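You operate a simulated robot arm through the tools that you are given. There is no shell and no other tool. Be economical: measure what you need, move in short steps, check, and stop when the job is done.

The job below is to be done with a simulated robot arm. You get a single attempt, and the scene is never put back.

TASK
Heap the measuring box from the pan, then strike it level.
Fine: the pan on the bench top, the orange scoop, the teal bar; scoop and bar go back, the box stays in its tray. Set down upright: teal bar.

It is judged by the outcome, as a careful person would: the job done as asked, and still so three seconds after it is handed in. It fails if anything else is knocked over, pushed out of place, dropped, spilled or broken.

THE ROBOT
A 6-joint arm with a fingered hand, fixed in place. Base frame: the origin is at the foot of the arm, x ahead of it, y to its left, z up; the work surface is at about z = 805. Lengths are in mm, angles in degrees, forces in N, time in s.
With the tool pointing down near the work surface it reaches from about 340 to 740 mm from the base axis. Its first joint turns from -115.0 to 115.0 degrees. Payload 4 kg.
The TCP is the grasp point between the finger pads, 26 mm short of the fingertips. In the tool frame z runs along the fingers and y along their closing line. The gripper opens to 132 mm. The gripper's body begins 73 mm behind the TCP. The gripper is a hand of 4 fingers: y runs from the thumb to the fingers, the wrist lies at [0, 0, -239] in the tool frame, and closing takes about 1.5 s.
Orientation is that of the tool frame in the base frame, as a unit quaternion [x, y, z, w]. With the fingers straight down and closing along the base's y, the tool's x points along the base's -x, its y along +y and its z along -z.

THE INTERFACE
- The arm moves only by the tool play_rows. Its argument "motion" is a list of rows, each a list of 6 numbers: the turn, a rotation vector about the tool's x, y, z in units of 4 degrees (1.0 is 4 degrees), then the shift along the tool's x, y, z in units of 30 mm (1.0 is 30 mm). In form: [[ax, ay, az, tx, ty, tz], ...]. A call has 1 to 8 rows; each row shifts and turns the commanded pose from where the row before left it, along the tool's axes as they then stand. "claw" is the opening in per cent of the stroke, from 0 (shut) to 100 (fully open), set as the call begins (left out, the last holds). A call with a number of a shift or a turn outside -1 to 1 is refused whole. Each row takes 0.2 s and may step no farther than 50 mm and 8.6 degrees from the row before; otherwise, or with a gripper value out of range, the whole call is refused. Where a pose cannot be reached the arm comes as near as it can. A force on the tool above 40 N (or 10 N above the force at the start of the call, whichever is more), or a blocked arm, ends the call early, and 0.2 s more pass. Each finger travels about 153 mm/s and halts on what it meets, pressing with about 22 N; the grip force reading is that of the motor and also rises with nothing between the fingers. The clock runs only during rows and for 0.2 s after the last one: add rows that do not move to give the fingers time. It gives the time, the measured TCP pose, the force on the tool (base axes), the opening and the grip force at its end, in the units of the frame above (readings bear some noise), with the torque about the TCP (base axes, N m) and any sound that the robot's microphone picked up.
- Cameras (640 x 400 px; columns grow to the right, rows downward): "scene" is fixed at [399.7, -498.6, 1618.4]; the picture's right is [0.92, -0.38, 0.00], its down [-0.27, -0.65, -0.71] and it looks along [0.27, 0.65, -0.71] (base axes); focal length 330 px, centre (320, 200). "wrist" rides on the gripper at [68, 2, -97] in the tool frame; the picture's right is [-0.03, 1.00, 0.00], its down [-0.82, -0.02, -0.58] and it looks along [-0.58, -0.01, 0.82] (tool axes); focal length 270 px, centre (320, 200). There is no depth. A picture from a camera that has moved, and an enlarged one, comes with that camera's place and axes in the base frame and with its lens.
- snapshot(camera): a new picture of that camera. The clock stands still meanwhile.
- raise_lower(by): slides the trunk up (or, below 0, down) by that many mm; the arm rides with it, the base frame stays. It gives what a move gives, with no picture.
- finger_targets(finger1, finger2, finger3, thumb_bend): sets how far each is bent, from 0 (flat) to 1 (curled in); at 0.3 the hand is open as for a grip, at 0.7 the pads meet at the TCP. One left out holds its place. A second passes; each finger stops where it meets its share of the squeeze, and holds until it gets a number again. A gripper value or a shape takes the hand back. It gives what a move gives, with no picture; readings hold the bend of each and the force on the fingers (four entries, about 0 where the hand has none), thumb and palm.
- hand_shape(shape): the hand has 4 fingers and takes this shape, open, in about a second: jaw (thumb against the fingers, like two jaws); tri (thumb and two fingers); tip (a fingertip pinch); poke (one finger out to press); point (the index stretched); flat (the hand flat); cup (the hand cupped); fist (a fist). The gripper value then closes the fingers along that shape, each until it touches; the sizes above hold for jaw. It gives what a move gives, with no picture.
- inspect(camera, box): a new picture of the part [left, top, right, bottom] of that camera's present view, enlarged. The clock stands still meanwhile.
- finish_job(): hands the job in; it is judged then, once.

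Work in short steps. Places have to be worked out from the pictures, the camera data and where the tool is seen: move nearer, look again, correct. Check each grasp and each placing, and mend what went wrong. You have 120 turns and 84 pictures in all, those below and enlarged ones among them. Open the gripper and draw the arm clear of the work before you hand the job in, unless the task says otherwise; then end with one line.

The tools are called as name(argument=value, ...) on one line, values as JSON. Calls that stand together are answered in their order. play_rows: Moves the arm, as the interface text tells. Its arguments: {"type":"object","properties":{"motion":{"type":"array"},"claw":{"type":"number"}},"required":["motion"]} The other tools are called the same way: raise_lower (by) slides the trunk up or down; hand_shape (shape) gives the hand a shape; finger_targets (finger1, finger2, finger3, thumb_bend) moves the fingers one by one; snapshot (camera) takes a picture; inspect (camera, box) takes an enlarged picture of a part of a camera's view; finish_job () hands the job in.

At the start:

```text
time: 0.0
tcp_pos: [352.3, 331.7, 1162.5]
tool_rot: [0.0, 1.0, 0.0, 0.0]
force: [0.3, -1.0, 0.5]
wrist_torque: [-0.02, 0.0, -0.02]
finger_gap: 132.0
gripper_force: 0.1
shape: jaw
bend: [0.3, 0.3, 0.3, 0.3]
finger forces: [0.0, 0.0, 0.0, 0.0, 0.1, 0.1]
trunk travel left (down, up): [-825.0, 165.0]
```

scene: 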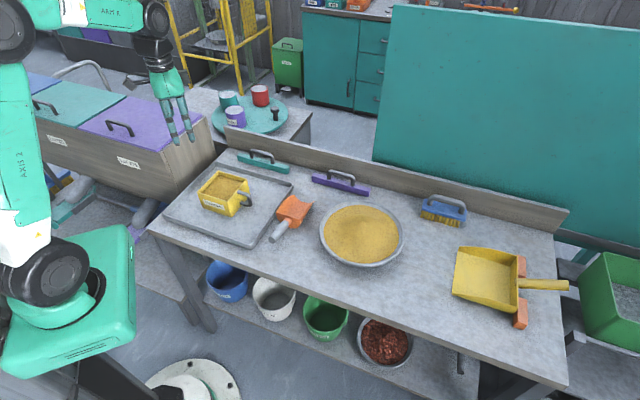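
wrist: 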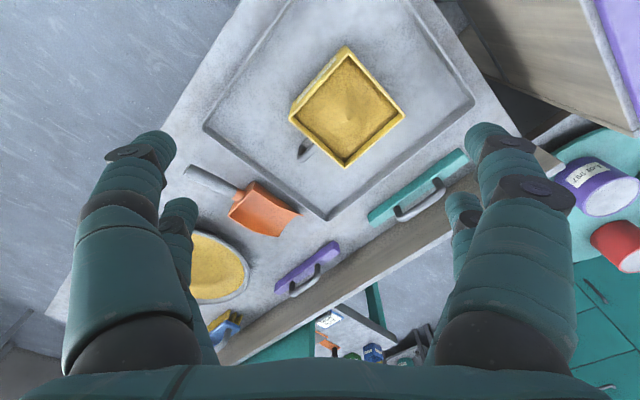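

I'll look more closely at the work items first: the box, scoop, pan and teal bar.

inspect(camera="scene", box=[150, 130, 310, 250])

inspect(camera="scene", box=[260, 160, 420, 280])

inspect(camera="wrist", box=[160, 20, 480, 300])

```text
3.33 times, centred on (230, 190) of scene
camera zoom: at [399.7, -498.6, 1618.4], right [0.92, -0.38, 0.0], down [-0.27, -0.65, -0.71], along [0.27, 0.65, -0.71], focal length 1098 px, centre (620, 233)
```

zoom: 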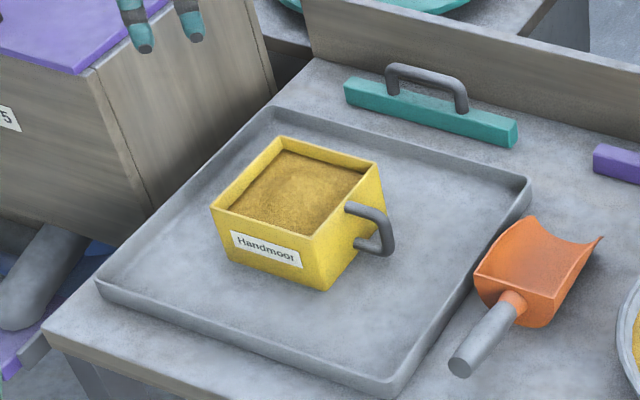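

```text
3.33 times, centred on (340, 220) of scene
camera zoom: at [399.7, -498.6, 1618.4], right [0.92, -0.38, 0.0], down [-0.27, -0.65, -0.71], along [0.27, 0.65, -0.71], focal length 1098 px, centre (253, 133)
```

zoom: 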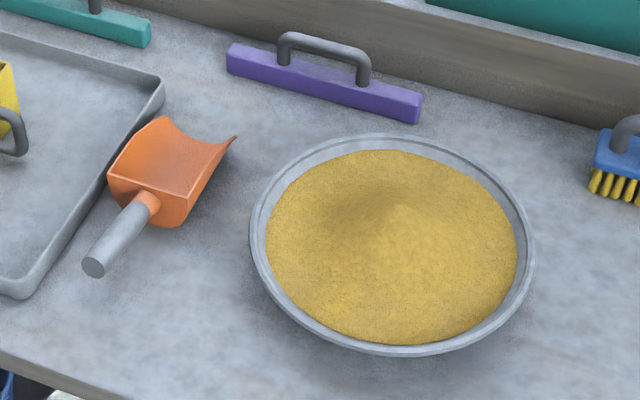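

```text
1.43 times, centred on (320, 160) of wrist
camera zoom: at [283.2, 331.7, 1259.1], right [0.03, 1.0, 0.0], down [0.82, -0.02, 0.58], along [0.58, -0.01, -0.82], focal length 386 px, centre (320, 257)
```

zoom: 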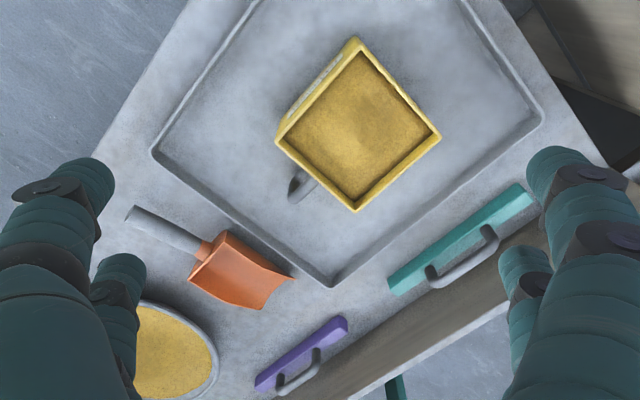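

The box rim is near (410, 362) at z≈884, with its sides about 43° to base. The scoop handle is near (536, 155), pointing along 39°. The pan centre is near (759, 45) and the teal bar near (578, 510). I move above the scoop handle first.

play_rows(motion=[[0, 0, 0, -0.7, -0.74, 0.5], [0, 0, 0, -0.7, -0.74, 0.5], [0, 0, 0, -0.7, -0.74, 0.5], [0, 0, 0, -0.7, -0.74, 0.5], [0, 0, 0, -0.7, -0.74, 0.5], [0, 0, 0, -0.7, -0.74, 0.5], [0, 0, 0, -0.7, -0.74, 0.5], [0, 0, 0, -0.7, -0.74, 0.5]], claw=100)

play_rows(motion=[[0, 0, -1, 0, 0, 0], [0, 0, -1, 0, 0, 0], [0, 0, -1, 0, 0, 0], [0, 0, -1, 0, 0, 0], [0, 0, -1, 0, 0, 0], [0, 0, -1, 0, 0, 0], [0, 0, -1, 0, 0, 0], [0, 0, -1, 0, 0, 0]])

snapshot(camera="wrist")

```text
time: 1.8
tcp_pos: [521.2, 156.9, 1040.4]
tool_rot: [0.0, 1.0, 0.0, 0.0]
force: [0.7, 0.8, 0.6]
wrist_torque: [0.01, 0.01, -0.01]
finger_gap: 131.9
gripper_force: 0.0
shape: jaw
bend: [0.3, 0.3, 0.3, 0.3]
finger forces: [0.0, 0.0, 0.0, 0.0, 0.0, 0.1]
trunk travel left (down, up): [-825.0, 165.0]
```

```text
time: 3.6
tcp_pos: [519.2, 152.9, 1042.5]
tool_rot: [-0.276, 0.961, -0.001, 0.0]
force: [0.1, -0.3, 0.3]
wrist_torque: [0.02, 0.01, 0.02]
finger_gap: 131.9
gripper_force: 0.0
shape: jaw
bend: [0.3, 0.3, 0.3, 0.3]
finger forces: [0.0, 0.0, 0.0, 0.0, 0.0, 0.0]
trunk travel left (down, up): [-825.0, 165.0]
```

```text
78 pictures are left
camera wrist: at [460.9, 117.7, 1138.9], right [-0.51, 0.86, 0.0], down [0.7, 0.42, 0.58], along [0.5, 0.29, -0.82], focal length 270 px, centre (320, 200)
```

wrist: 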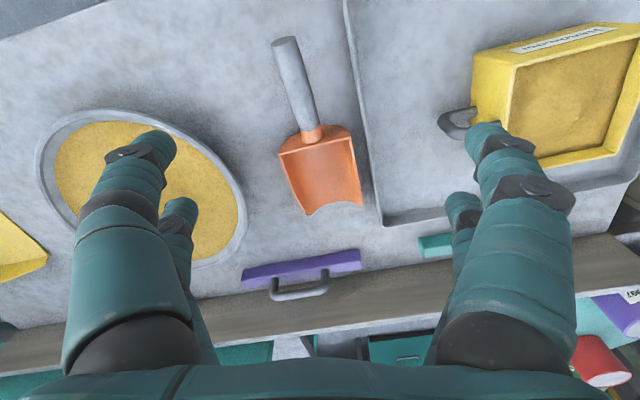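

The two views put the handle joint near (564, 165, 849) and its end near (498, 101, 864), so it points about 44°. I rotate to match, narrow the opening and come lower, then look again.

play_rows(motion=[[0, 0, -1, 0, 0, 0], [0, 0, -1, 0, 0, 0], [0, 0, -1, 0, 0, 0], [0, 0, 0, 0.09, -0.38, 1], [0, 0, 0, 0.09, -0.38, 1], [0, 0, 0, 0, 0, 0.8]], claw=65)

snapshot(camera="wrist")

inspect(camera="scene", box=[220, 130, 380, 270])

```text
time: 5.0
tcp_pos: [530.4, 135.5, 959.3]
tool_rot: [-0.375, 0.927, 0.0, 0.0]
force: [0.2, 1.4, -0.8]
wrist_torque: [0.05, 0.01, -0.01]
finger_gap: 86.1
gripper_force: 0.0
shape: jaw
bend: [0.7, 0.7, 0.7, 0.64]
finger forces: [0.0, 0.0, 0.0, 0.0, 0.0, 0.0]
trunk travel left (down, up): [-825.0, 165.0]
```

```text
77 pictures are left
camera wrist: at [480.4, 87.6, 1055.2], right [-0.68, 0.74, 0.0], down [0.6, 0.55, 0.58], along [0.43, 0.39, -0.82], focal length 270 px, centre (320, 200)
```

wrist: 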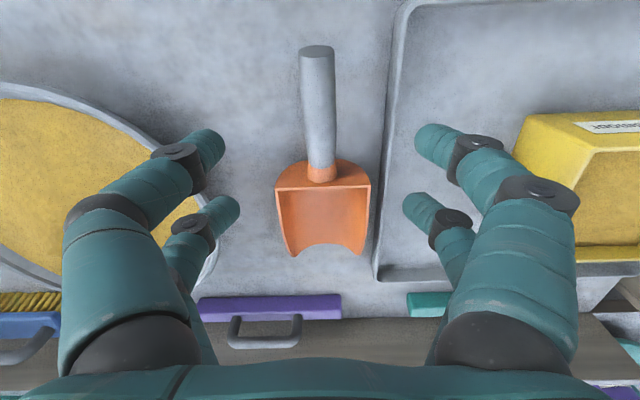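

```text
2.86 times, centred on (300, 200) of scene
camera zoom: at [399.7, -498.6, 1618.4], right [0.92, -0.38, 0.0], down [-0.27, -0.65, -0.71], along [0.27, 0.65, -0.71], focal length 942 px, centre (377, 200)
```

zoom: 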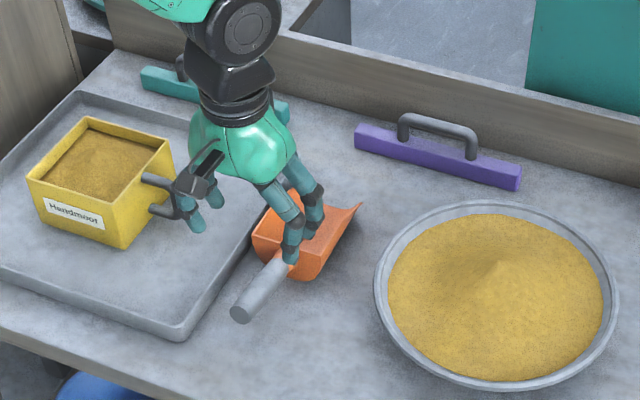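

The handle lies under the TCP within about 2 mm. I go down to z≈856 and close on it.

play_rows(motion=[[0, 0, 0, 0, -0.07, 1], [0, 0, 0, 0, 0, 1], [0, 0, 0, 0, 0, 0.9], [0, 0, 0, 0, 0, 0.5], [0, 0, 0, 0, 0, 0]])

snapshot(camera="wrist")

```text
time: 6.2
tcp_pos: [531.4, 132.0, 854.7]
tool_rot: [-0.375, 0.927, 0.0, 0.0]
force: [-0.1, 0.0, -0.3]
wrist_torque: [-0.01, 0.01, -0.02]
finger_gap: 86.2
gripper_force: 0.1
shape: jaw
bend: [0.7, 0.7, 0.7, 0.64]
finger forces: [0.0, 0.1, 0.0, 0.0, 0.0, 0.0]
trunk travel left (down, up): [-825.0, 165.0]
```

```text
75 pictures are left
camera wrist: at [481.8, 84.8, 951.5], right [-0.68, 0.74, 0.0], down [0.6, 0.55, 0.58], along [0.43, 0.39, -0.82], focal length 270 px, centre (320, 200)
```

wrist: 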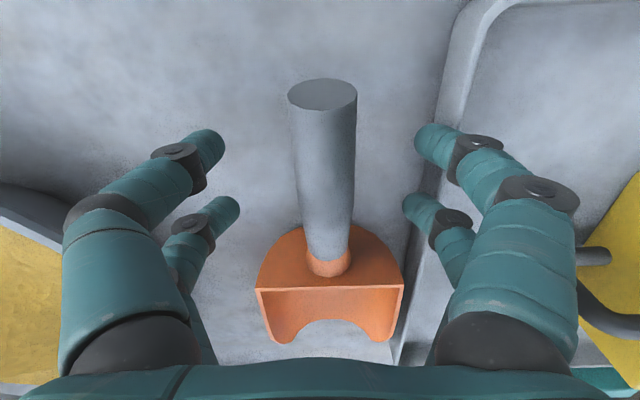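

Handle is centred between the fingers; closing on it now.

play_rows(motion=[[0, 0, 0, 0, 0, 0], [0, 0, 0, 0, 0, 0], [0, 0, 0, 0, 0, 0], [0, 0, 0, 0, 0, 0], [0, 0, 0, 0, 0, 0], [0, 0, 0, 0, 0, 0], [0, 0, 0, 0, 0, 0], [0, 0, 0, 0, 0, 0]], claw=0)

snapshot(camera="wrist")

```text
time: 8.0
tcp_pos: [533.5, 133.6, 854.4]
tool_rot: [-0.375, 0.927, -0.001, -0.001]
force: [-0.6, 0.7, -0.4]
wrist_torque: [0.1, -0.04, 0.04]
finger_gap: 11.7
gripper_force: 21.8
shape: jaw
bend: [0.72, 0.73, 0.73, 0.73]
finger forces: [14.5, 17.5, 16.9, 0.0, 16.0, 0.1]
trunk travel left (down, up): [-825.0, 165.0]
```

```text
74 pictures are left
camera wrist: at [481.8, 84.9, 951.7], right [-0.68, 0.74, 0.0], down [0.6, 0.55, 0.58], along [0.43, 0.39, -0.82], focal length 270 px, centre (320, 200)
```

wrist: 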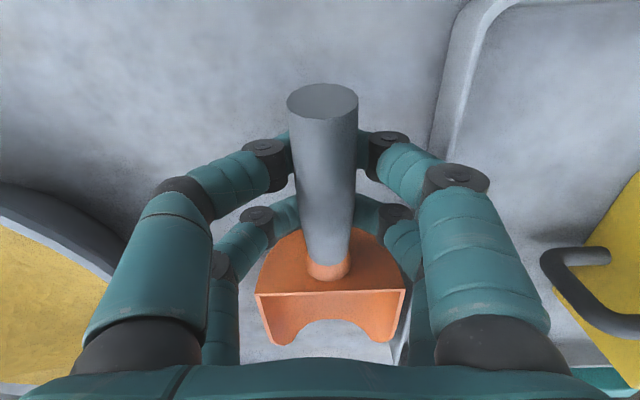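

The fingers hold the handle with about 16 N each. I lift it and check.

play_rows(motion=[[0, 0, 0, 0, 0, -0.3], [0, 0, 0, 0, 0, -0.6], [0, 0, 0, 0, 0, -0.8], [0, 0, 0, 0, 0, -0.8], [0, 0, 0, 0, 0, -0.8], [0, 0, 0, 0, 0, -0.7]])

snapshot(camera="wrist")

snapshot(camera="scene")

```text
time: 9.4
tcp_pos: [531.7, 130.4, 976.5]
tool_rot: [-0.375, 0.927, 0.0, 0.0]
force: [0.7, -0.8, -1.7]
wrist_torque: [-0.08, 0.1, 0.01]
finger_gap: 10.1
gripper_force: 21.8
shape: jaw
bend: [0.73, 0.73, 0.73, 0.73]
finger forces: [0.0, 18.3, 18.4, 0.0, 0.1, 0.0]
trunk travel left (down, up): [-825.0, 165.0]
```

```text
73 pictures are left
camera wrist: at [482.0, 83.0, 1072.9], right [-0.68, 0.74, 0.0], down [0.6, 0.55, 0.58], along [0.43, 0.39, -0.82], focal length 270 px, centre (320, 200)
```

wrist: 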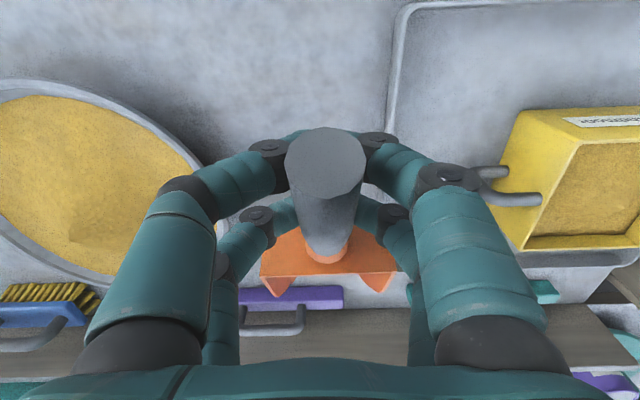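

```text
72 pictures are left
```

scene: 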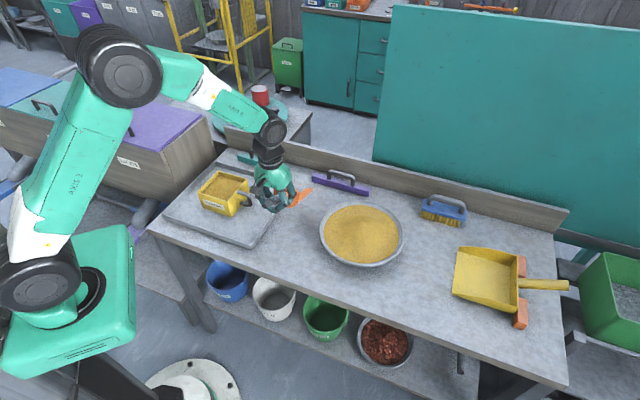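

The handle end seems to have risen in the grip, so the blade is sagging. I'll look closely.

inspect(camera="scene", box=[230, 130, 350, 230])

```text
4.00 times, centred on (290, 180) of scene
camera zoom: at [399.7, -498.6, 1618.4], right [0.92, -0.38, 0.0], down [-0.27, -0.65, -0.71], along [0.27, 0.65, -0.71], focal length 1318 px, centre (440, 280)
```

zoom: 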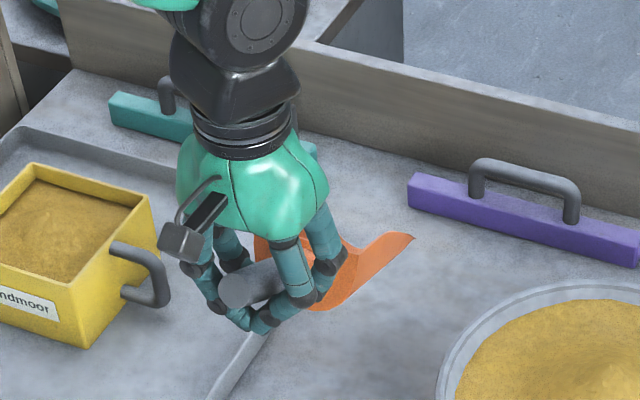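

The scoop rocked nose-down because the grip is too far back and too shallow. I set it back where it was and will grip again, deeper and nearer the blade.

play_rows(motion=[[0, 0, 0, 0, 0, 0.8], [0, 0, 0, 0, 0, 0.8], [0, 0, 0, 0, 0, 0.8], [0, 0, 0, 0, 0, 0.6], [0, 0, 0, 0, 0, 0.4], [0, 0, 0, 0, 0, 0.3], [0, 0, 0, 0, 0, 0.25], [0, 0, 0, 0, 0, 0]])

snapshot(camera="wrist")

```text
time: 11.2
tcp_pos: [532.4, 131.1, 856.9]
tool_rot: [-0.375, 0.927, 0.0, 0.0]
force: [-0.1, -0.2, -1.9]
wrist_torque: [-0.03, 0.03, 0.03]
finger_gap: 7.6
gripper_force: 22.0
shape: jaw
bend: [0.73, 0.75, 0.75, 0.73]
finger forces: [0.0, 0.0, 0.0, 0.1, 0.1, 0.0]
trunk travel left (down, up): [-825.0, 165.0]
```

```text
70 pictures are left
camera wrist: at [481.7, 84.4, 954.2], right [-0.68, 0.74, 0.0], down [0.6, 0.55, 0.58], along [0.43, 0.39, -0.82], focal length 270 px, centre (320, 200)
```

wrist: 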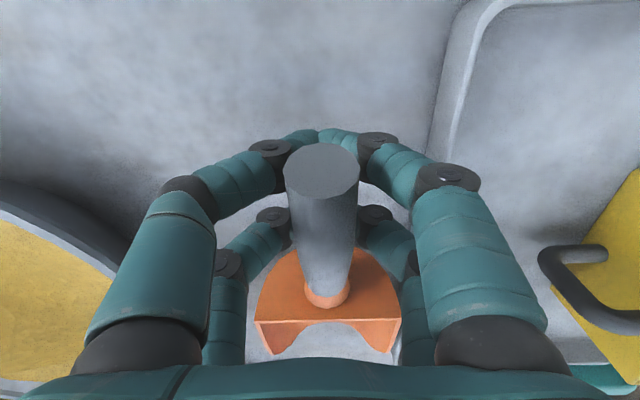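

The handle is now only cradled on the fingertips. I open to let the scoop lie flat and look again.

play_rows(motion=[[0, 0, 0, 0, 0, 0.1], [0, 0, 0, 0, 0, 0], [0, 0, 0, 0, 0, 0], [0, 0, 0, 0, 0, 0]], claw=60)

snapshot(camera="wrist")

```text
time: 12.2
tcp_pos: [532.9, 131.9, 854.0]
tool_rot: [-0.375, 0.927, 0.0, 0.0]
force: [-0.2, -0.2, 0.1]
wrist_torque: [0.01, -0.01, -0.01]
finger_gap: 79.0
gripper_force: 0.0
shape: jaw
bend: [0.71, 0.71, 0.71, 0.7]
finger forces: [0.0, 0.0, 0.1, 0.1, 0.0, 0.0]
trunk travel left (down, up): [-825.0, 165.0]
```

```text
69 pictures are left
camera wrist: at [482.3, 84.5, 951.6], right [-0.68, 0.74, 0.0], down [0.6, 0.55, 0.58], along [0.43, 0.39, -0.82], focal length 270 px, centre (320, 200)
```

wrist: 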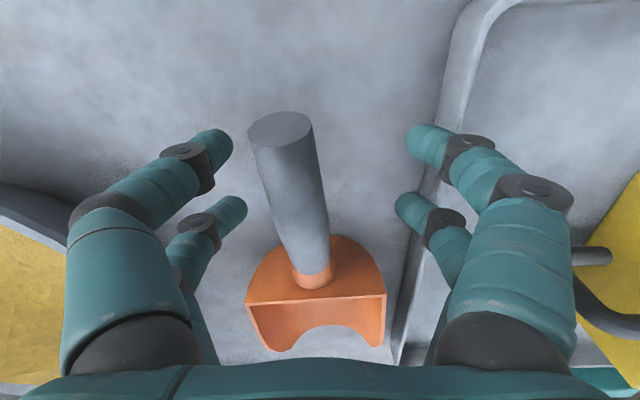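

The scoop shifted about 14 mm forward and turned to about 48°. I line up about 30 mm behind the handle joint and go deeper.

play_rows(motion=[[0, 0, -1, 0, 0, 0], [0, 0, 0, -0.45, -0.19, 0], [0, 0, 0, -0.43, -0.19, 0], [0, 0, 0, 0, 0, 0.5], [0, 0, 0, 0, 0, 0]])

snapshot(camera="wrist")

```text
time: 13.4
tcp_pos: [559.9, 145.9, 839.7]
tool_rot: [-0.407, 0.913, 0.0, 0.0]
force: [-0.6, 0.4, -0.4]
wrist_torque: [0.02, 0.01, 0.0]
finger_gap: 78.8
gripper_force: 0.1
shape: jaw
bend: [0.71, 0.71, 0.71, 0.7]
finger forces: [0.1, 0.1, 0.0, 0.0, 0.0, 0.0]
trunk travel left (down, up): [-825.0, 165.0]
```

```text
68 pictures are left
camera wrist: at [512.2, 94.1, 937.0], right [-0.73, 0.69, 0.0], down [0.56, 0.59, 0.58], along [0.4, 0.42, -0.82], focal length 270 px, centre (320, 200)
```

wrist: 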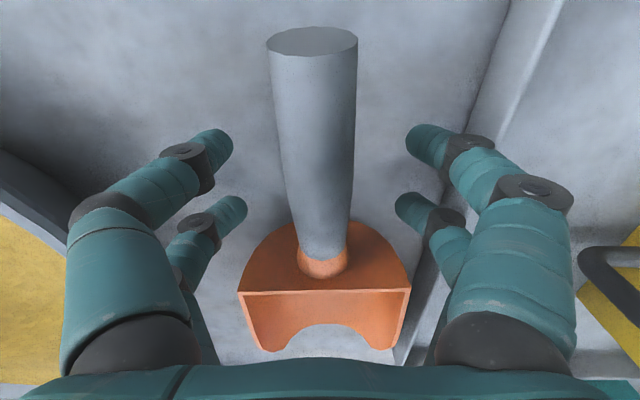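

Aligned, and the fingers clear the blade. Closing the grip.

play_rows(motion=[[0, 0, 0, 0, 0, 0], [0, 0, 0, 0, 0, 0], [0, 0, 0, 0, 0, 0], [0, 0, 0, 0, 0, 0], [0, 0, 0, 0, 0, 0], [0, 0, 0, 0, 0, 0], [0, 0, 0, 0, 0, 0], [0, 0, 0, 0, 0, 0]], claw=0)

snapshot(camera="wrist")

```text
time: 15.2
tcp_pos: [558.3, 145.5, 840.1]
tool_rot: [-0.407, 0.913, 0.0, 0.0]
force: [1.4, -0.4, -2.4]
wrist_torque: [-0.02, -0.01, 0.0]
finger_gap: 0.1
gripper_force: 21.6
shape: jaw
bend: [0.64, 0.71, 0.71, 0.7]
finger forces: [0.1, 0.0, 0.0, 0.1, 0.1, 0.1]
trunk travel left (down, up): [-825.0, 165.0]
```

```text
67 pictures are left
camera wrist: at [512.1, 94.1, 937.1], right [-0.73, 0.69, 0.0], down [0.56, 0.59, 0.58], along [0.4, 0.42, -0.82], focal length 270 px, centre (320, 200)
```

wrist: 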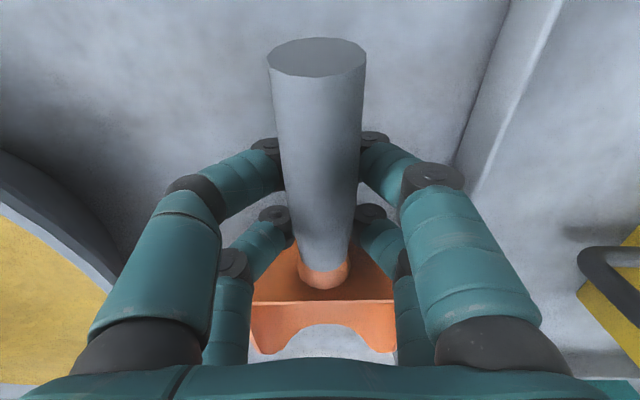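

The tips closed underneath and only cradle the handle again. It needs a true pinch at pad height, with the hand pitched to match the handle's slope. I open, raise to z≈862 and pitch about 9°.

play_rows(motion=[[0, 0, 0, 0, 0, 0], [0, 0, 0, 0, 0, 0], [0, 0, 0, 0, 0, 0], [0, 0, 0, 0, 0, -0.73], [0, 1, 0, 0, 0, 0], [0, 1, 0, 0, 0, 0], [0, 0, 0, 0, 0, 0]], claw=60)

snapshot(camera="wrist")

inspect(camera="scene", box=[240, 150, 340, 250])

```text
time: 16.8
tcp_pos: [559.0, 143.4, 861.2]
tool_rot: [-0.406, 0.911, -0.028, -0.063]
force: [0.5, 0.2, -1.0]
wrist_torque: [0.03, 0.03, 0.01]
finger_gap: 78.5
gripper_force: 0.0
shape: jaw
bend: [0.71, 0.71, 0.71, 0.7]
finger forces: [0.0, 0.0, 0.0, 0.0, 0.0, 0.0]
trunk travel left (down, up): [-825.0, 165.0]
```

```text
66 pictures are left
camera wrist: at [521.6, 103.8, 967.2], right [-0.73, 0.69, 0.0], down [0.61, 0.65, 0.46], along [0.32, 0.33, -0.89], focal length 270 px, centre (320, 200)
```

wrist: 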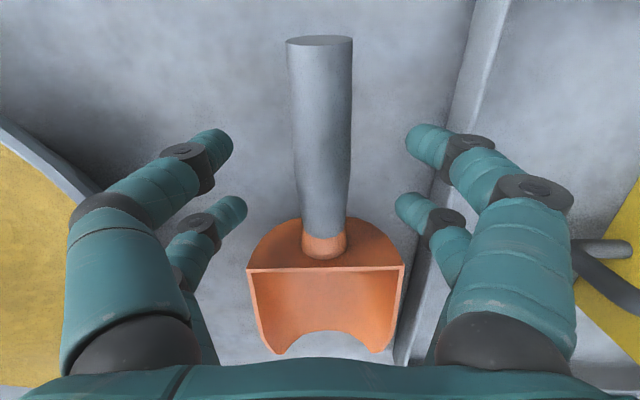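

```text
4.00 times, centred on (290, 200) of scene
camera zoom: at [399.7, -498.6, 1618.4], right [0.92, -0.38, 0.0], down [-0.27, -0.65, -0.71], along [0.27, 0.65, -0.71], focal length 1318 px, centre (440, 200)
```

zoom: 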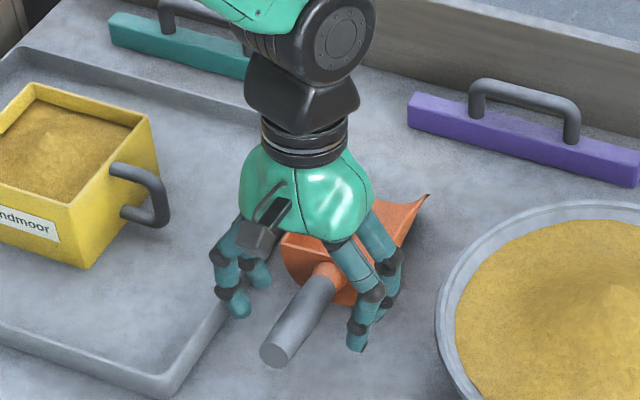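

The handle axis at the grip point is at z≈859. I raise another 5 mm so the pads sit slightly high, then close.

play_rows(motion=[[0, 0, 0, 0, 0, -0.17], [0, 0, 0, 0, 0, 0], [0, 0, 0, 0, 0, 0], [0, 0, 0, 0, 0, 0], [0, 0, 0, 0, 0, 0], [0, 0, 0, 0, 0, 0], [0, 0, 0, 0, 0, 0], [0, 0, 0, 0, 0, 0]], claw=0)

snapshot(camera="wrist")

```text
time: 18.6
tcp_pos: [560.5, 144.6, 867.1]
tool_rot: [-0.405, 0.911, -0.029, -0.064]
force: [0.4, 0.6, -0.2]
wrist_torque: [0.01, -0.02, 0.02]
finger_gap: 19.1
gripper_force: 21.8
shape: jaw
bend: [0.72, 0.72, 0.72, 0.7]
finger forces: [19.4, 19.0, 18.7, 0.0, 19.6, 0.0]
trunk travel left (down, up): [-825.0, 165.0]
```

```text
64 pictures are left
camera wrist: at [522.4, 104.3, 972.0], right [-0.73, 0.69, 0.0], down [0.61, 0.65, 0.46], along [0.32, 0.33, -0.89], focal length 270 px, centre (320, 200)
```

wrist: 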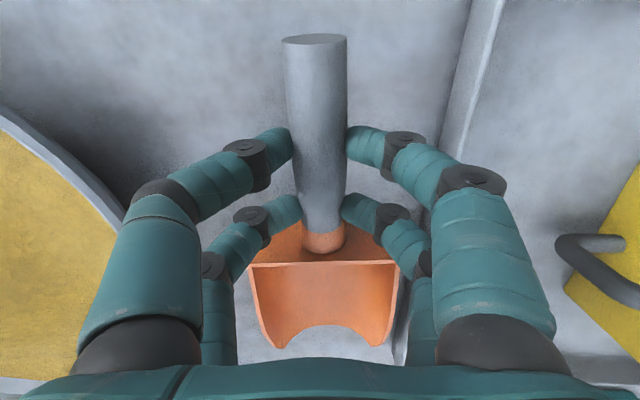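

Now a proper pinch: the gap is 19.1 mm and all pads press at about 19 N. I lift a little and check.

play_rows(motion=[[0, 0, 0, 0, 0, -0.2], [0, 0, 0, 0, 0, -0.4], [0, 0, 0, 0, 0, -0.6], [0, 0, 0, 0, 0, 0]])

snapshot(camera="wrist")

```text
time: 19.6
tcp_pos: [565.0, 148.5, 903.0]
tool_rot: [-0.405, 0.911, -0.028, -0.064]
force: [-0.4, 0.1, -1.2]
wrist_torque: [-0.14, 0.13, 0.03]
finger_gap: 19.2
gripper_force: 22.2
shape: jaw
bend: [0.72, 0.72, 0.72, 0.7]
finger forces: [20.2, 17.7, 17.4, 0.0, 20.4, 0.0]
trunk travel left (down, up): [-825.0, 165.0]
```

```text
63 pictures are left
camera wrist: at [526.7, 107.9, 1007.8], right [-0.73, 0.69, 0.0], down [0.61, 0.65, 0.46], along [0.32, 0.33, -0.89], focal length 270 px, centre (320, 200)
```

wrist: 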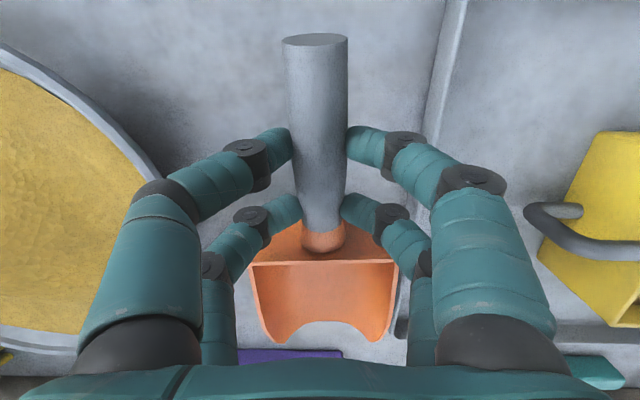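

The grip is firm and level. I lift, turn the scoop to point along +x, and approach the pan.

play_rows(motion=[[0, -1, 0, 0, 0, -1], [0, -1, 0, 0, 0, -1], [0, 0, 1, 0, 0, -1], [0, 0, 1, 0, 0, 0], [0, 0, 1, 0, 0, 0], [0, 0, 1, 0, 0, 0], [0, 0, 1, 0, 0, 0], [0, 0, 1, 0, 0, 0]])

play_rows(motion=[[0, 0, 1, 0, 0, 0], [0, 0, 1, 0, 0, 0], [0, 0, 1, 0, 0, 0], [0, 0, 1, 0, 0, 0], [0, 1, 0, 0, 0, 0], [0, 1, 0, 0, 0, 0], [0, 0, 0, 0, 0, 0]])

snapshot(camera="wrist")

snapshot(camera="scene")

```text
time: 21.4
tcp_pos: [565.8, 153.1, 991.7]
tool_rot: [-0.207, 0.978, 0.0, 0.0]
force: [-0.4, 0.7, -2.4]
wrist_torque: [-0.05, 0.15, -0.02]
finger_gap: 19.4
gripper_force: 22.5
shape: jaw
bend: [0.72, 0.72, 0.72, 0.7]
finger forces: [20.3, 17.5, 17.3, 0.1, 20.3, 0.0]
trunk travel left (down, up): [-825.0, 165.0]
```

```text
time: 23.0
tcp_pos: [567.0, 152.3, 990.8]
tool_rot: [-0.069, 0.995, -0.005, -0.07]
force: [-0.6, 0.4, -1.7]
wrist_torque: [-0.05, 0.14, 0.02]
finger_gap: 19.1
gripper_force: 21.8
shape: jaw
bend: [0.72, 0.72, 0.72, 0.7]
finger forces: [20.2, 17.5, 17.2, 0.1, 20.5, 0.1]
trunk travel left (down, up): [-825.0, 165.0]
```

```text
62 pictures are left
camera wrist: at [513.7, 145.9, 1097.9], right [-0.11, 0.99, 0.0], down [0.88, 0.1, 0.46], along [0.46, 0.05, -0.89], focal length 270 px, centre (320, 200)
```

wrist: 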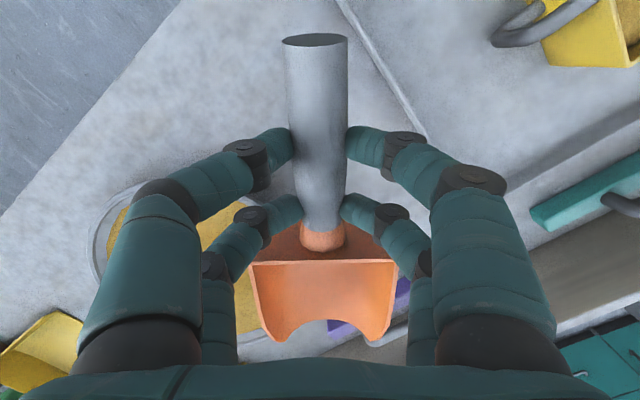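

```text
61 pictures are left
```

scene: 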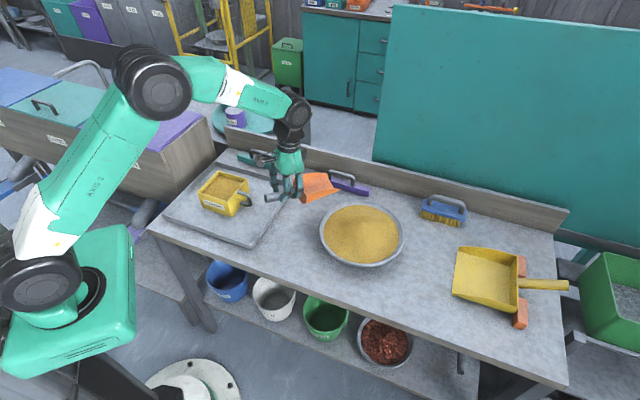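

I move above the near side of the pan, lined up so the blade points at its centre.

play_rows(motion=[[0, 0, 0, -0.27, -0.88, 0.2], [0, 0, 0, -0.27, -0.88, 0.2], [0, 0, 0, -0.27, -0.88, 0.2], [0, 0, 0, -0.27, -0.88, 0.2], [0, 0, 0, -0.27, -0.88, 0.2], [0, 0, 0, 0, 0, 0]])

inspect(camera="scene", box=[270, 130, 430, 290])

snapshot(camera="wrist")

```text
time: 24.4
tcp_pos: [619.5, 28.0, 956.0]
tool_rot: [-0.07, 0.995, -0.005, -0.07]
force: [-0.3, 0.3, -1.5]
wrist_torque: [-0.04, 0.14, -0.03]
finger_gap: 19.2
gripper_force: 22.3
shape: jaw
bend: [0.72, 0.72, 0.72, 0.7]
finger forces: [20.1, 17.8, 17.5, 0.0, 20.4, 0.0]
trunk travel left (down, up): [-825.0, 165.0]
```

```text
2.50 times, centred on (350, 210) of scene
camera zoom: at [399.7, -498.6, 1618.4], right [0.92, -0.38, 0.0], down [-0.27, -0.65, -0.71], along [0.27, 0.65, -0.71], focal length 824 px, centre (245, 175)
```

zoom: 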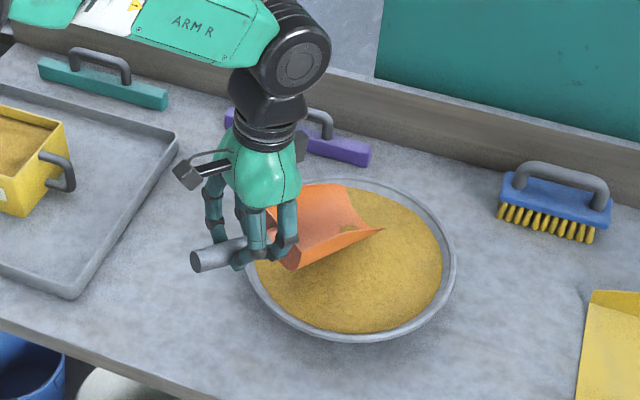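

```text
59 pictures are left
camera wrist: at [565.7, 19.3, 1062.5], right [-0.11, 0.99, 0.0], down [0.88, 0.1, 0.46], along [0.46, 0.05, -0.89], focal length 270 px, centre (320, 200)
```

wrist: 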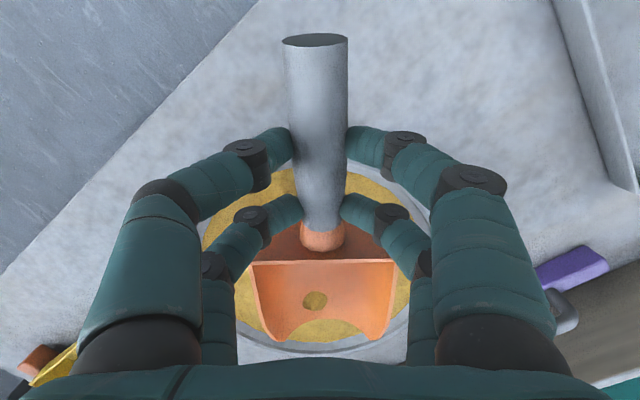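

The mound peak sits near z≈900 and just meets the hovering blade; the pan rim is at z≈867, centred near (750, 32). I back off, rise and pitch the nose down about 20° before digging in.

play_rows(motion=[[0, 0, 0, 0.67, -0.17, -0.58], [0, 0, 0, 0.67, -0.17, -0.58], [0, 1, 0, 0, 0, 0], [0, 1, 0, 0, 0, 0], [0, 1, 0, 0, 0, 0], [0, 1, 0, 0, 0, 0], [0, 1, 0, 0, 0, 0], [0, 0, 0, 0, 0, 0]])

inspect(camera="scene", box=[270, 130, 430, 290])

snapshot(camera="wrist")

```text
time: 26.2
tcp_pos: [588.3, 11.9, 997.3]
tool_rot: [-0.067, 0.968, -0.017, -0.242]
force: [0.6, 0.8, -1.5]
wrist_torque: [0.02, 0.08, 0.0]
finger_gap: 19.2
gripper_force: 22.4
shape: jaw
bend: [0.72, 0.72, 0.72, 0.7]
finger forces: [20.1, 17.6, 17.5, 0.0, 20.3, 0.1]
trunk travel left (down, up): [-825.0, 165.0]
```

```text
2.50 times, centred on (350, 210) of scene
camera zoom: at [399.7, -498.6, 1618.4], right [0.92, -0.38, 0.0], down [-0.27, -0.65, -0.71], along [0.27, 0.65, -0.71], focal length 824 px, centre (245, 175)
```

zoom: 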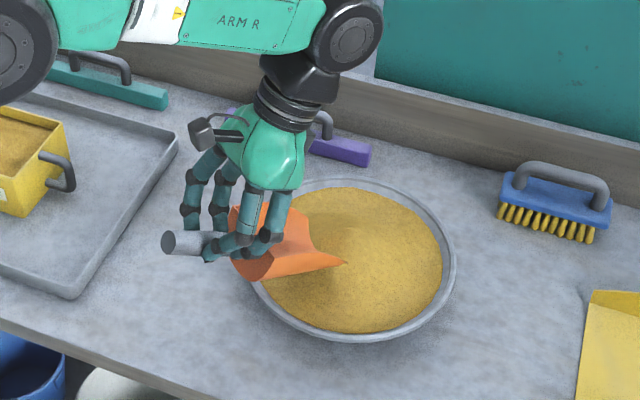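

```text
57 pictures are left
camera wrist: at [573.1, 10.5, 1114.6], right [-0.12, 0.99, -0.01], down [0.99, 0.12, 0.13], along [0.13, 0.0, -0.99], focal length 270 px, centre (320, 200)
```

wrist: 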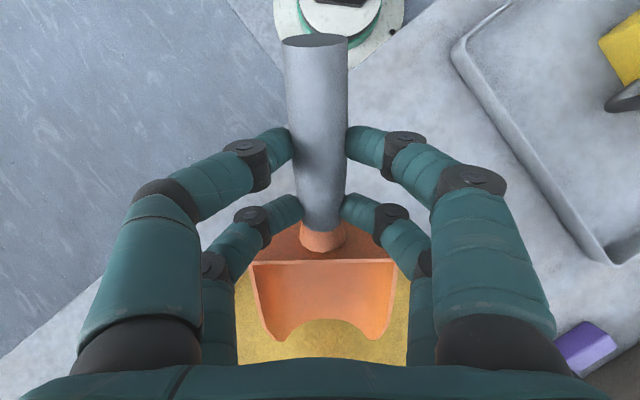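

The blade is over the near half of the sand. I dig in: down 36 mm, then push forward while levelling.

play_rows(motion=[[0, 0, 0, -0.28, 0, 0.52], [0, 0, 0, -0.28, 0, 0.52], [0, -1, 0, -0.607, 0, 0.03], [0, -1, 0, -0.603, 0, 0.073], [0, -1, 0, -0.597, 0, 0.113], [0, -1, 0, -0.59, 0, 0.157], [0, -1, 0, -0.577, 0, 0.197], [0, 0, 0, 0, 0, 0]])

snapshot(camera="wrist")

inspect(camera="scene", box=[270, 130, 430, 290])

```text
time: 28.0
tcp_pos: [665.5, 23.1, 913.2]
tool_rot: [-0.07, 0.995, -0.005, -0.069]
force: [-0.3, 0.7, -3.5]
wrist_torque: [-0.04, 0.27, -0.02]
finger_gap: 19.2
gripper_force: 21.9
shape: jaw
bend: [0.72, 0.72, 0.72, 0.7]
finger forces: [20.9, 15.9, 15.7, 0.0, 21.0, 0.1]
trunk travel left (down, up): [-825.0, 165.0]
```

```text
56 pictures are left
camera wrist: at [611.4, 15.5, 1018.3], right [-0.11, 0.99, 0.0], down [0.88, 0.1, 0.46], along [0.46, 0.05, -0.89], focal length 270 px, centre (320, 200)
```

wrist: 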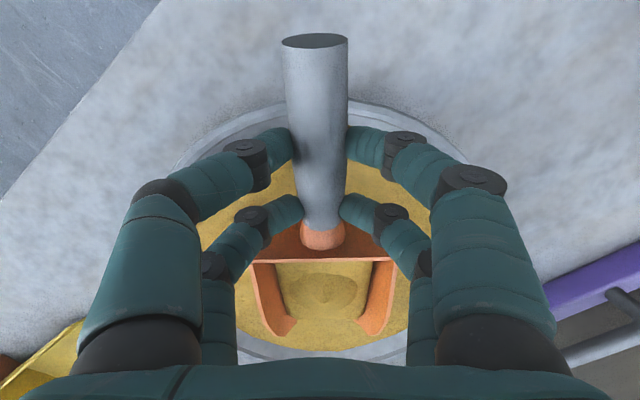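

```text
2.50 times, centred on (350, 210) of scene
camera zoom: at [399.7, -498.6, 1618.4], right [0.92, -0.38, 0.0], down [-0.27, -0.65, -0.71], along [0.27, 0.65, -0.71], focal length 824 px, centre (245, 175)
```

zoom: 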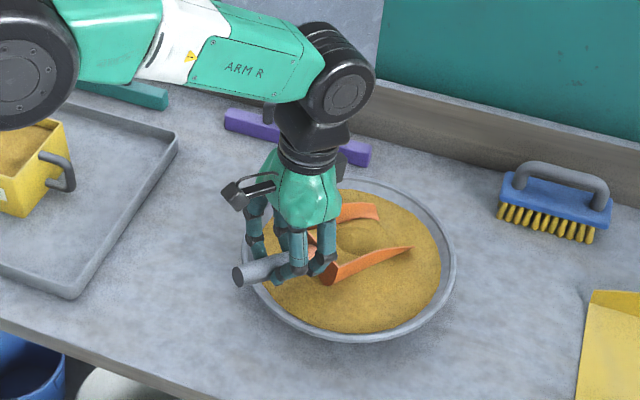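

The scoop is loaded: the weight rose by about 2 N. I tip the nose up slightly and lift slowly.

play_rows(motion=[[0, -0.5, 0, 0, 0, -0.4], [0, -0.5, 0, 0, 0, -0.5], [0, 0, 0, 0, 0, -0.6], [0, 0, 0, 0, 0, -0.6], [0, 0, 0, 0, 0, -0.6], [0, 0, 0, 0, 0, 0]])

snapshot(camera="wrist")

inspect(camera="scene", box=[270, 130, 430, 290])

```text
time: 29.4
tcp_pos: [672.4, 24.3, 993.8]
tool_rot: [-0.07, 0.997, -0.003, -0.035]
force: [0.1, 0.2, -3.6]
wrist_torque: [-0.04, 0.27, -0.01]
finger_gap: 19.5
gripper_force: 22.5
shape: jaw
bend: [0.72, 0.72, 0.72, 0.7]
finger forces: [21.0, 15.6, 15.7, 0.2, 21.2, 0.1]
trunk travel left (down, up): [-825.0, 165.0]
```

```text
54 pictures are left
camera wrist: at [611.6, 15.9, 1095.8], right [-0.11, 0.99, 0.0], down [0.85, 0.1, 0.52], along [0.52, 0.06, -0.85], focal length 270 px, centre (320, 200)
```

wrist: 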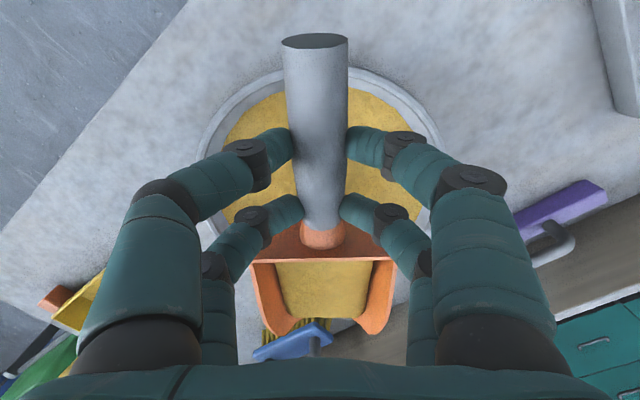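

```text
2.50 times, centred on (350, 210) of scene
camera zoom: at [399.7, -498.6, 1618.4], right [0.92, -0.38, 0.0], down [-0.27, -0.65, -0.71], along [0.27, 0.65, -0.71], focal length 824 px, centre (245, 175)
```

zoom: 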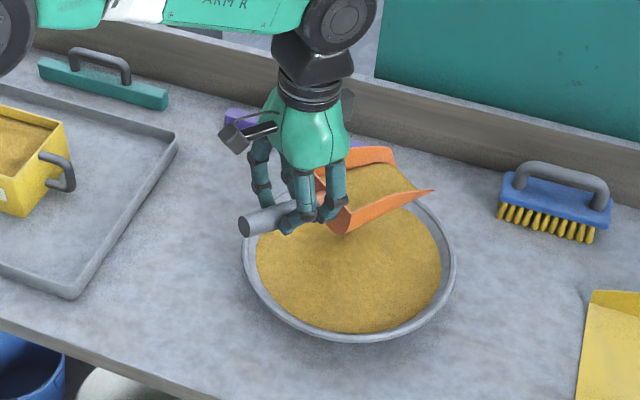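

The load is steady at about 0.2 kg. I yaw about the vertical to point along 42°, keeping the scoop level, then check the load.

play_rows(motion=[[0.07, 0, -1, 0, 0, 0], [0.07, 0, -1, 0, 0, 0], [0.07, 0, -1, 0, 0, 0], [0.07, 0, -1, 0, 0, 0], [0.07, 0, -1, 0, 0, 0], [0.07, 0, -1, 0, 0, 0], [0.07, 0, -1, 0, 0, 0], [0.04, 0, -0.5, 0, 0, 0]])

play_rows(motion=[[0, 0, 0, 0.2, 0.6, -0.1], [0, 0, 0, 0.3, 0.93, 0], [0, 0, 0, 0.3, 0.93, 0], [0, 0, 0, 0.3, 0.93, 0], [0, 0, 0, 0.3, 0.93, 0], [0, 0, 0, 0.3, 0.93, 0], [0, 0, 0, 0.3, 0.93, 0], [0, 0, 0, 0.2, 0.6, 0]])

snapshot(camera="wrist")

```text
time: 31.2
tcp_pos: [673.5, 23.3, 995.3]
tool_rot: [-0.327, 0.944, -0.011, -0.034]
force: [0.4, -0.2, -3.5]
wrist_torque: [-0.19, 0.22, 0.0]
finger_gap: 19.1
gripper_force: 21.9
shape: jaw
bend: [0.72, 0.72, 0.72, 0.7]
finger forces: [21.1, 15.5, 15.5, 0.0, 21.1, 0.1]
trunk travel left (down, up): [-825.0, 165.0]
```

```text
time: 33.0
tcp_pos: [492.8, 143.1, 1002.3]
tool_rot: [-0.326, 0.945, -0.012, -0.032]
force: [-0.4, 0.0, -3.0]
wrist_torque: [-0.18, 0.22, 0.01]
finger_gap: 19.1
gripper_force: 22.0
shape: jaw
bend: [0.73, 0.72, 0.72, 0.7]
finger forces: [21.2, 15.0, 15.1, 0.0, 21.2, 0.1]
trunk travel left (down, up): [-825.0, 165.0]
```

```text
52 pictures are left
camera wrist: at [443.8, 105.2, 1103.7], right [-0.6, 0.8, 0.0], down [0.69, 0.51, 0.52], along [0.42, 0.31, -0.85], focal length 270 px, centre (320, 200)
```

wrist: 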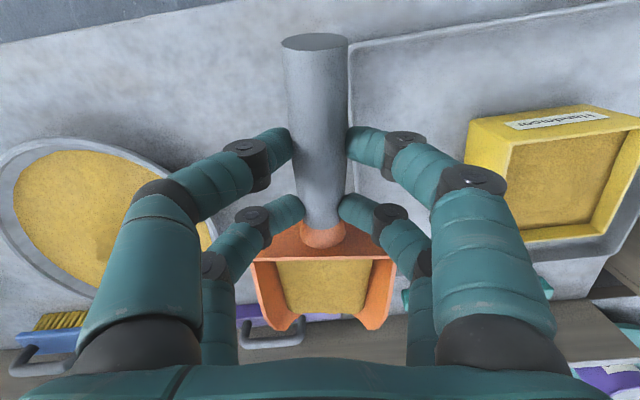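

The load is intact and no grains are on the bench. I continue to the box.

play_rows(motion=[[0.07, 0, -1, 0, 0, 0], [0, 0, 0, 0.25, 0.7, 0], [0, 0, 0, 0.4, 0.9, 0], [0, 0, 0, 0.4, 0.95, 0], [0, 0, 0, 0.4, 0.95, 0], [0, 0, 0, 0.4, 0.95, 0], [0, 0, 0, 0.4, 0.95, 0], [0, 0, 0, 0.3, 0.95, 0]])

play_rows(motion=[[0, 0, 0, 0.1, 0.5, 0], [0, 0, 0, 0, 0.4, 0], [0, 0, 0, 0, 0, 0]])

snapshot(camera="wrist")

inspect(camera="scene", box=[150, 110, 310, 250])

```text
time: 34.8
tcp_pos: [311.9, 234.4, 1005.5]
tool_rot: [-0.357, 0.933, -0.013, -0.032]
force: [-0.2, 0.7, -3.1]
wrist_torque: [-0.21, 0.22, 0.03]
finger_gap: 19.2
gripper_force: 22.2
shape: jaw
bend: [0.73, 0.72, 0.72, 0.7]
finger forces: [21.4, 14.5, 14.6, 0.1, 21.3, 0.1]
trunk travel left (down, up): [-825.0, 165.0]
```

```text
time: 35.6
tcp_pos: [292.2, 252.4, 1007.5]
tool_rot: [-0.359, 0.933, -0.013, -0.032]
force: [-0.3, -0.7, -3.4]
wrist_torque: [-0.17, 0.17, -0.02]
finger_gap: 19.0
gripper_force: 21.8
shape: jaw
bend: [0.73, 0.72, 0.72, 0.7]
finger forces: [21.4, 14.2, 14.4, 0.1, 21.2, 0.0]
trunk travel left (down, up): [-825.0, 165.0]
```

```text
51 pictures are left
camera wrist: at [245.3, 210.6, 1108.4], right [-0.65, 0.76, 0.0], down [0.65, 0.56, 0.52], along [0.4, 0.34, -0.85], focal length 270 px, centre (320, 200)
```

wrist: 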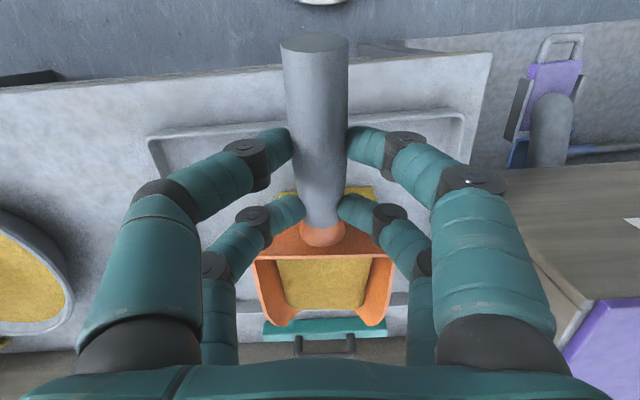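

```text
2.86 times, centred on (230, 180) of scene
camera zoom: at [399.7, -498.6, 1618.4], right [0.92, -0.38, 0.0], down [-0.27, -0.65, -0.71], along [0.27, 0.65, -0.71], focal length 942 px, centre (577, 257)
```

zoom: 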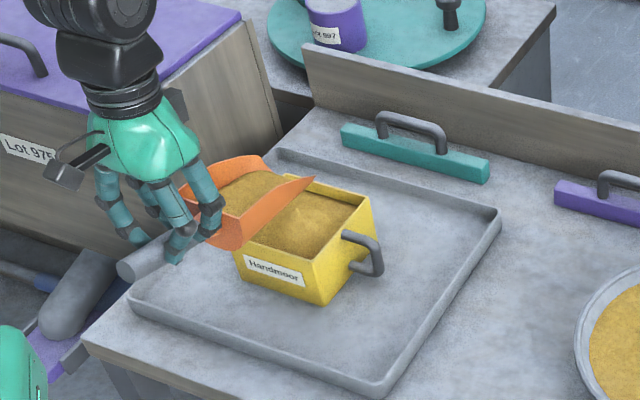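

The blade sits over the box with its tip about at the centre. I lower 25 mm and start tipping about the tip.

play_rows(motion=[[0, 0, 0, 0.1, 0, 0.85], [0, 1, 0, -0.093, 0, -0.377], [0, 1, 0, -0.093, 0, -0.377], [0, 1, 0, -0.093, 0, -0.377], [0, 1, 0, -0.093, 0, -0.377], [0, 1, 0, -0.093, 0, -0.377], [0, 1, 0, -0.093, 0, -0.377], [0, 1, 0, -0.093, 0, -0.377]])

inspect(camera="scene", box=[150, 110, 310, 250])

```text
time: 37.4
tcp_pos: [317.8, 275.9, 1052.8]
tool_rot: [-0.345, 0.897, -0.099, -0.259]
force: [0.3, 0.0, -2.3]
wrist_torque: [-0.08, 0.08, 0.01]
finger_gap: 19.1
gripper_force: 22.0
shape: jaw
bend: [0.73, 0.72, 0.72, 0.7]
finger forces: [20.7, 15.2, 15.2, 0.0, 20.6, 0.0]
trunk travel left (down, up): [-825.0, 165.0]
```

```text
2.86 times, centred on (230, 180) of scene
camera zoom: at [399.7, -498.6, 1618.4], right [0.92, -0.38, 0.0], down [-0.27, -0.65, -0.71], along [0.27, 0.65, -0.71], focal length 942 px, centre (577, 257)
```

zoom: 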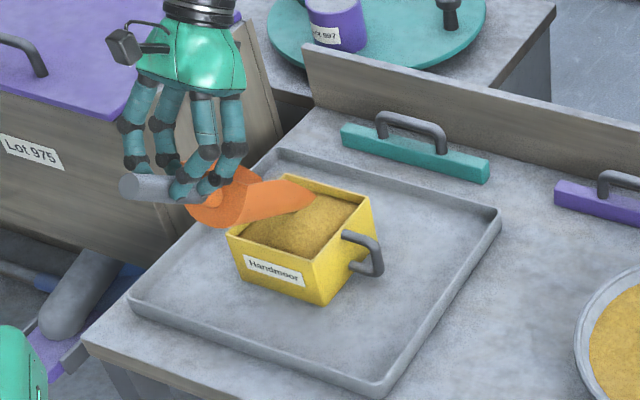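

Sand is flowing into the box; the weight fell to 2.3 N. I tip further to empty the scoop.

play_rows(motion=[[0, 1, 0, -0.093, 0, -0.377], [0, 1, 0, -0.093, 0, -0.377], [0, 1, 0, -0.093, 0, -0.377], [0, 1, 0, -0.093, 0, -0.377], [0, 1, 0, -0.093, 0, -0.377], [0, 1, 0, -0.093, 0, -0.377], [0, 0, 0, 0, 0, 0], [0, 0, 0, 0, 0, 0]])

inspect(camera="scene", box=[150, 110, 310, 250])

snapshot(camera="wrist")

```text
time: 39.2
tcp_pos: [341.4, 296.9, 1076.4]
tool_rot: [-0.316, 0.826, -0.167, -0.436]
force: [-0.3, -0.7, -2.4]
wrist_torque: [-0.01, 0.04, -0.02]
finger_gap: 18.8
gripper_force: 22.1
shape: jaw
bend: [0.73, 0.72, 0.72, 0.7]
finger forces: [20.4, 16.1, 16.0, 0.0, 20.4, 0.0]
out of reach, approached as far as the arm can: row 6
trunk travel left (down, up): [-825.0, 165.0]
```

```text
2.86 times, centred on (230, 180) of scene
camera zoom: at [399.7, -498.6, 1618.4], right [0.92, -0.38, 0.0], down [-0.27, -0.65, -0.71], along [0.27, 0.65, -0.71], focal length 942 px, centre (577, 257)
```

zoom: 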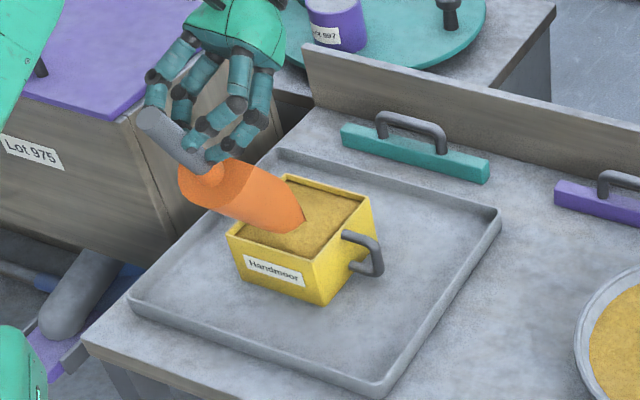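

```text
47 pictures are left
camera wrist: at [371.0, 324.9, 1187.3], right [-0.66, 0.75, -0.02], down [0.71, 0.61, -0.35], along [-0.25, -0.25, -0.94], focal length 270 px, centre (320, 200)
```

wrist: 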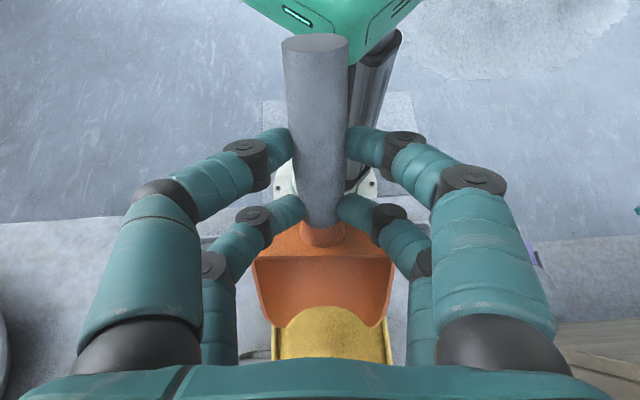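

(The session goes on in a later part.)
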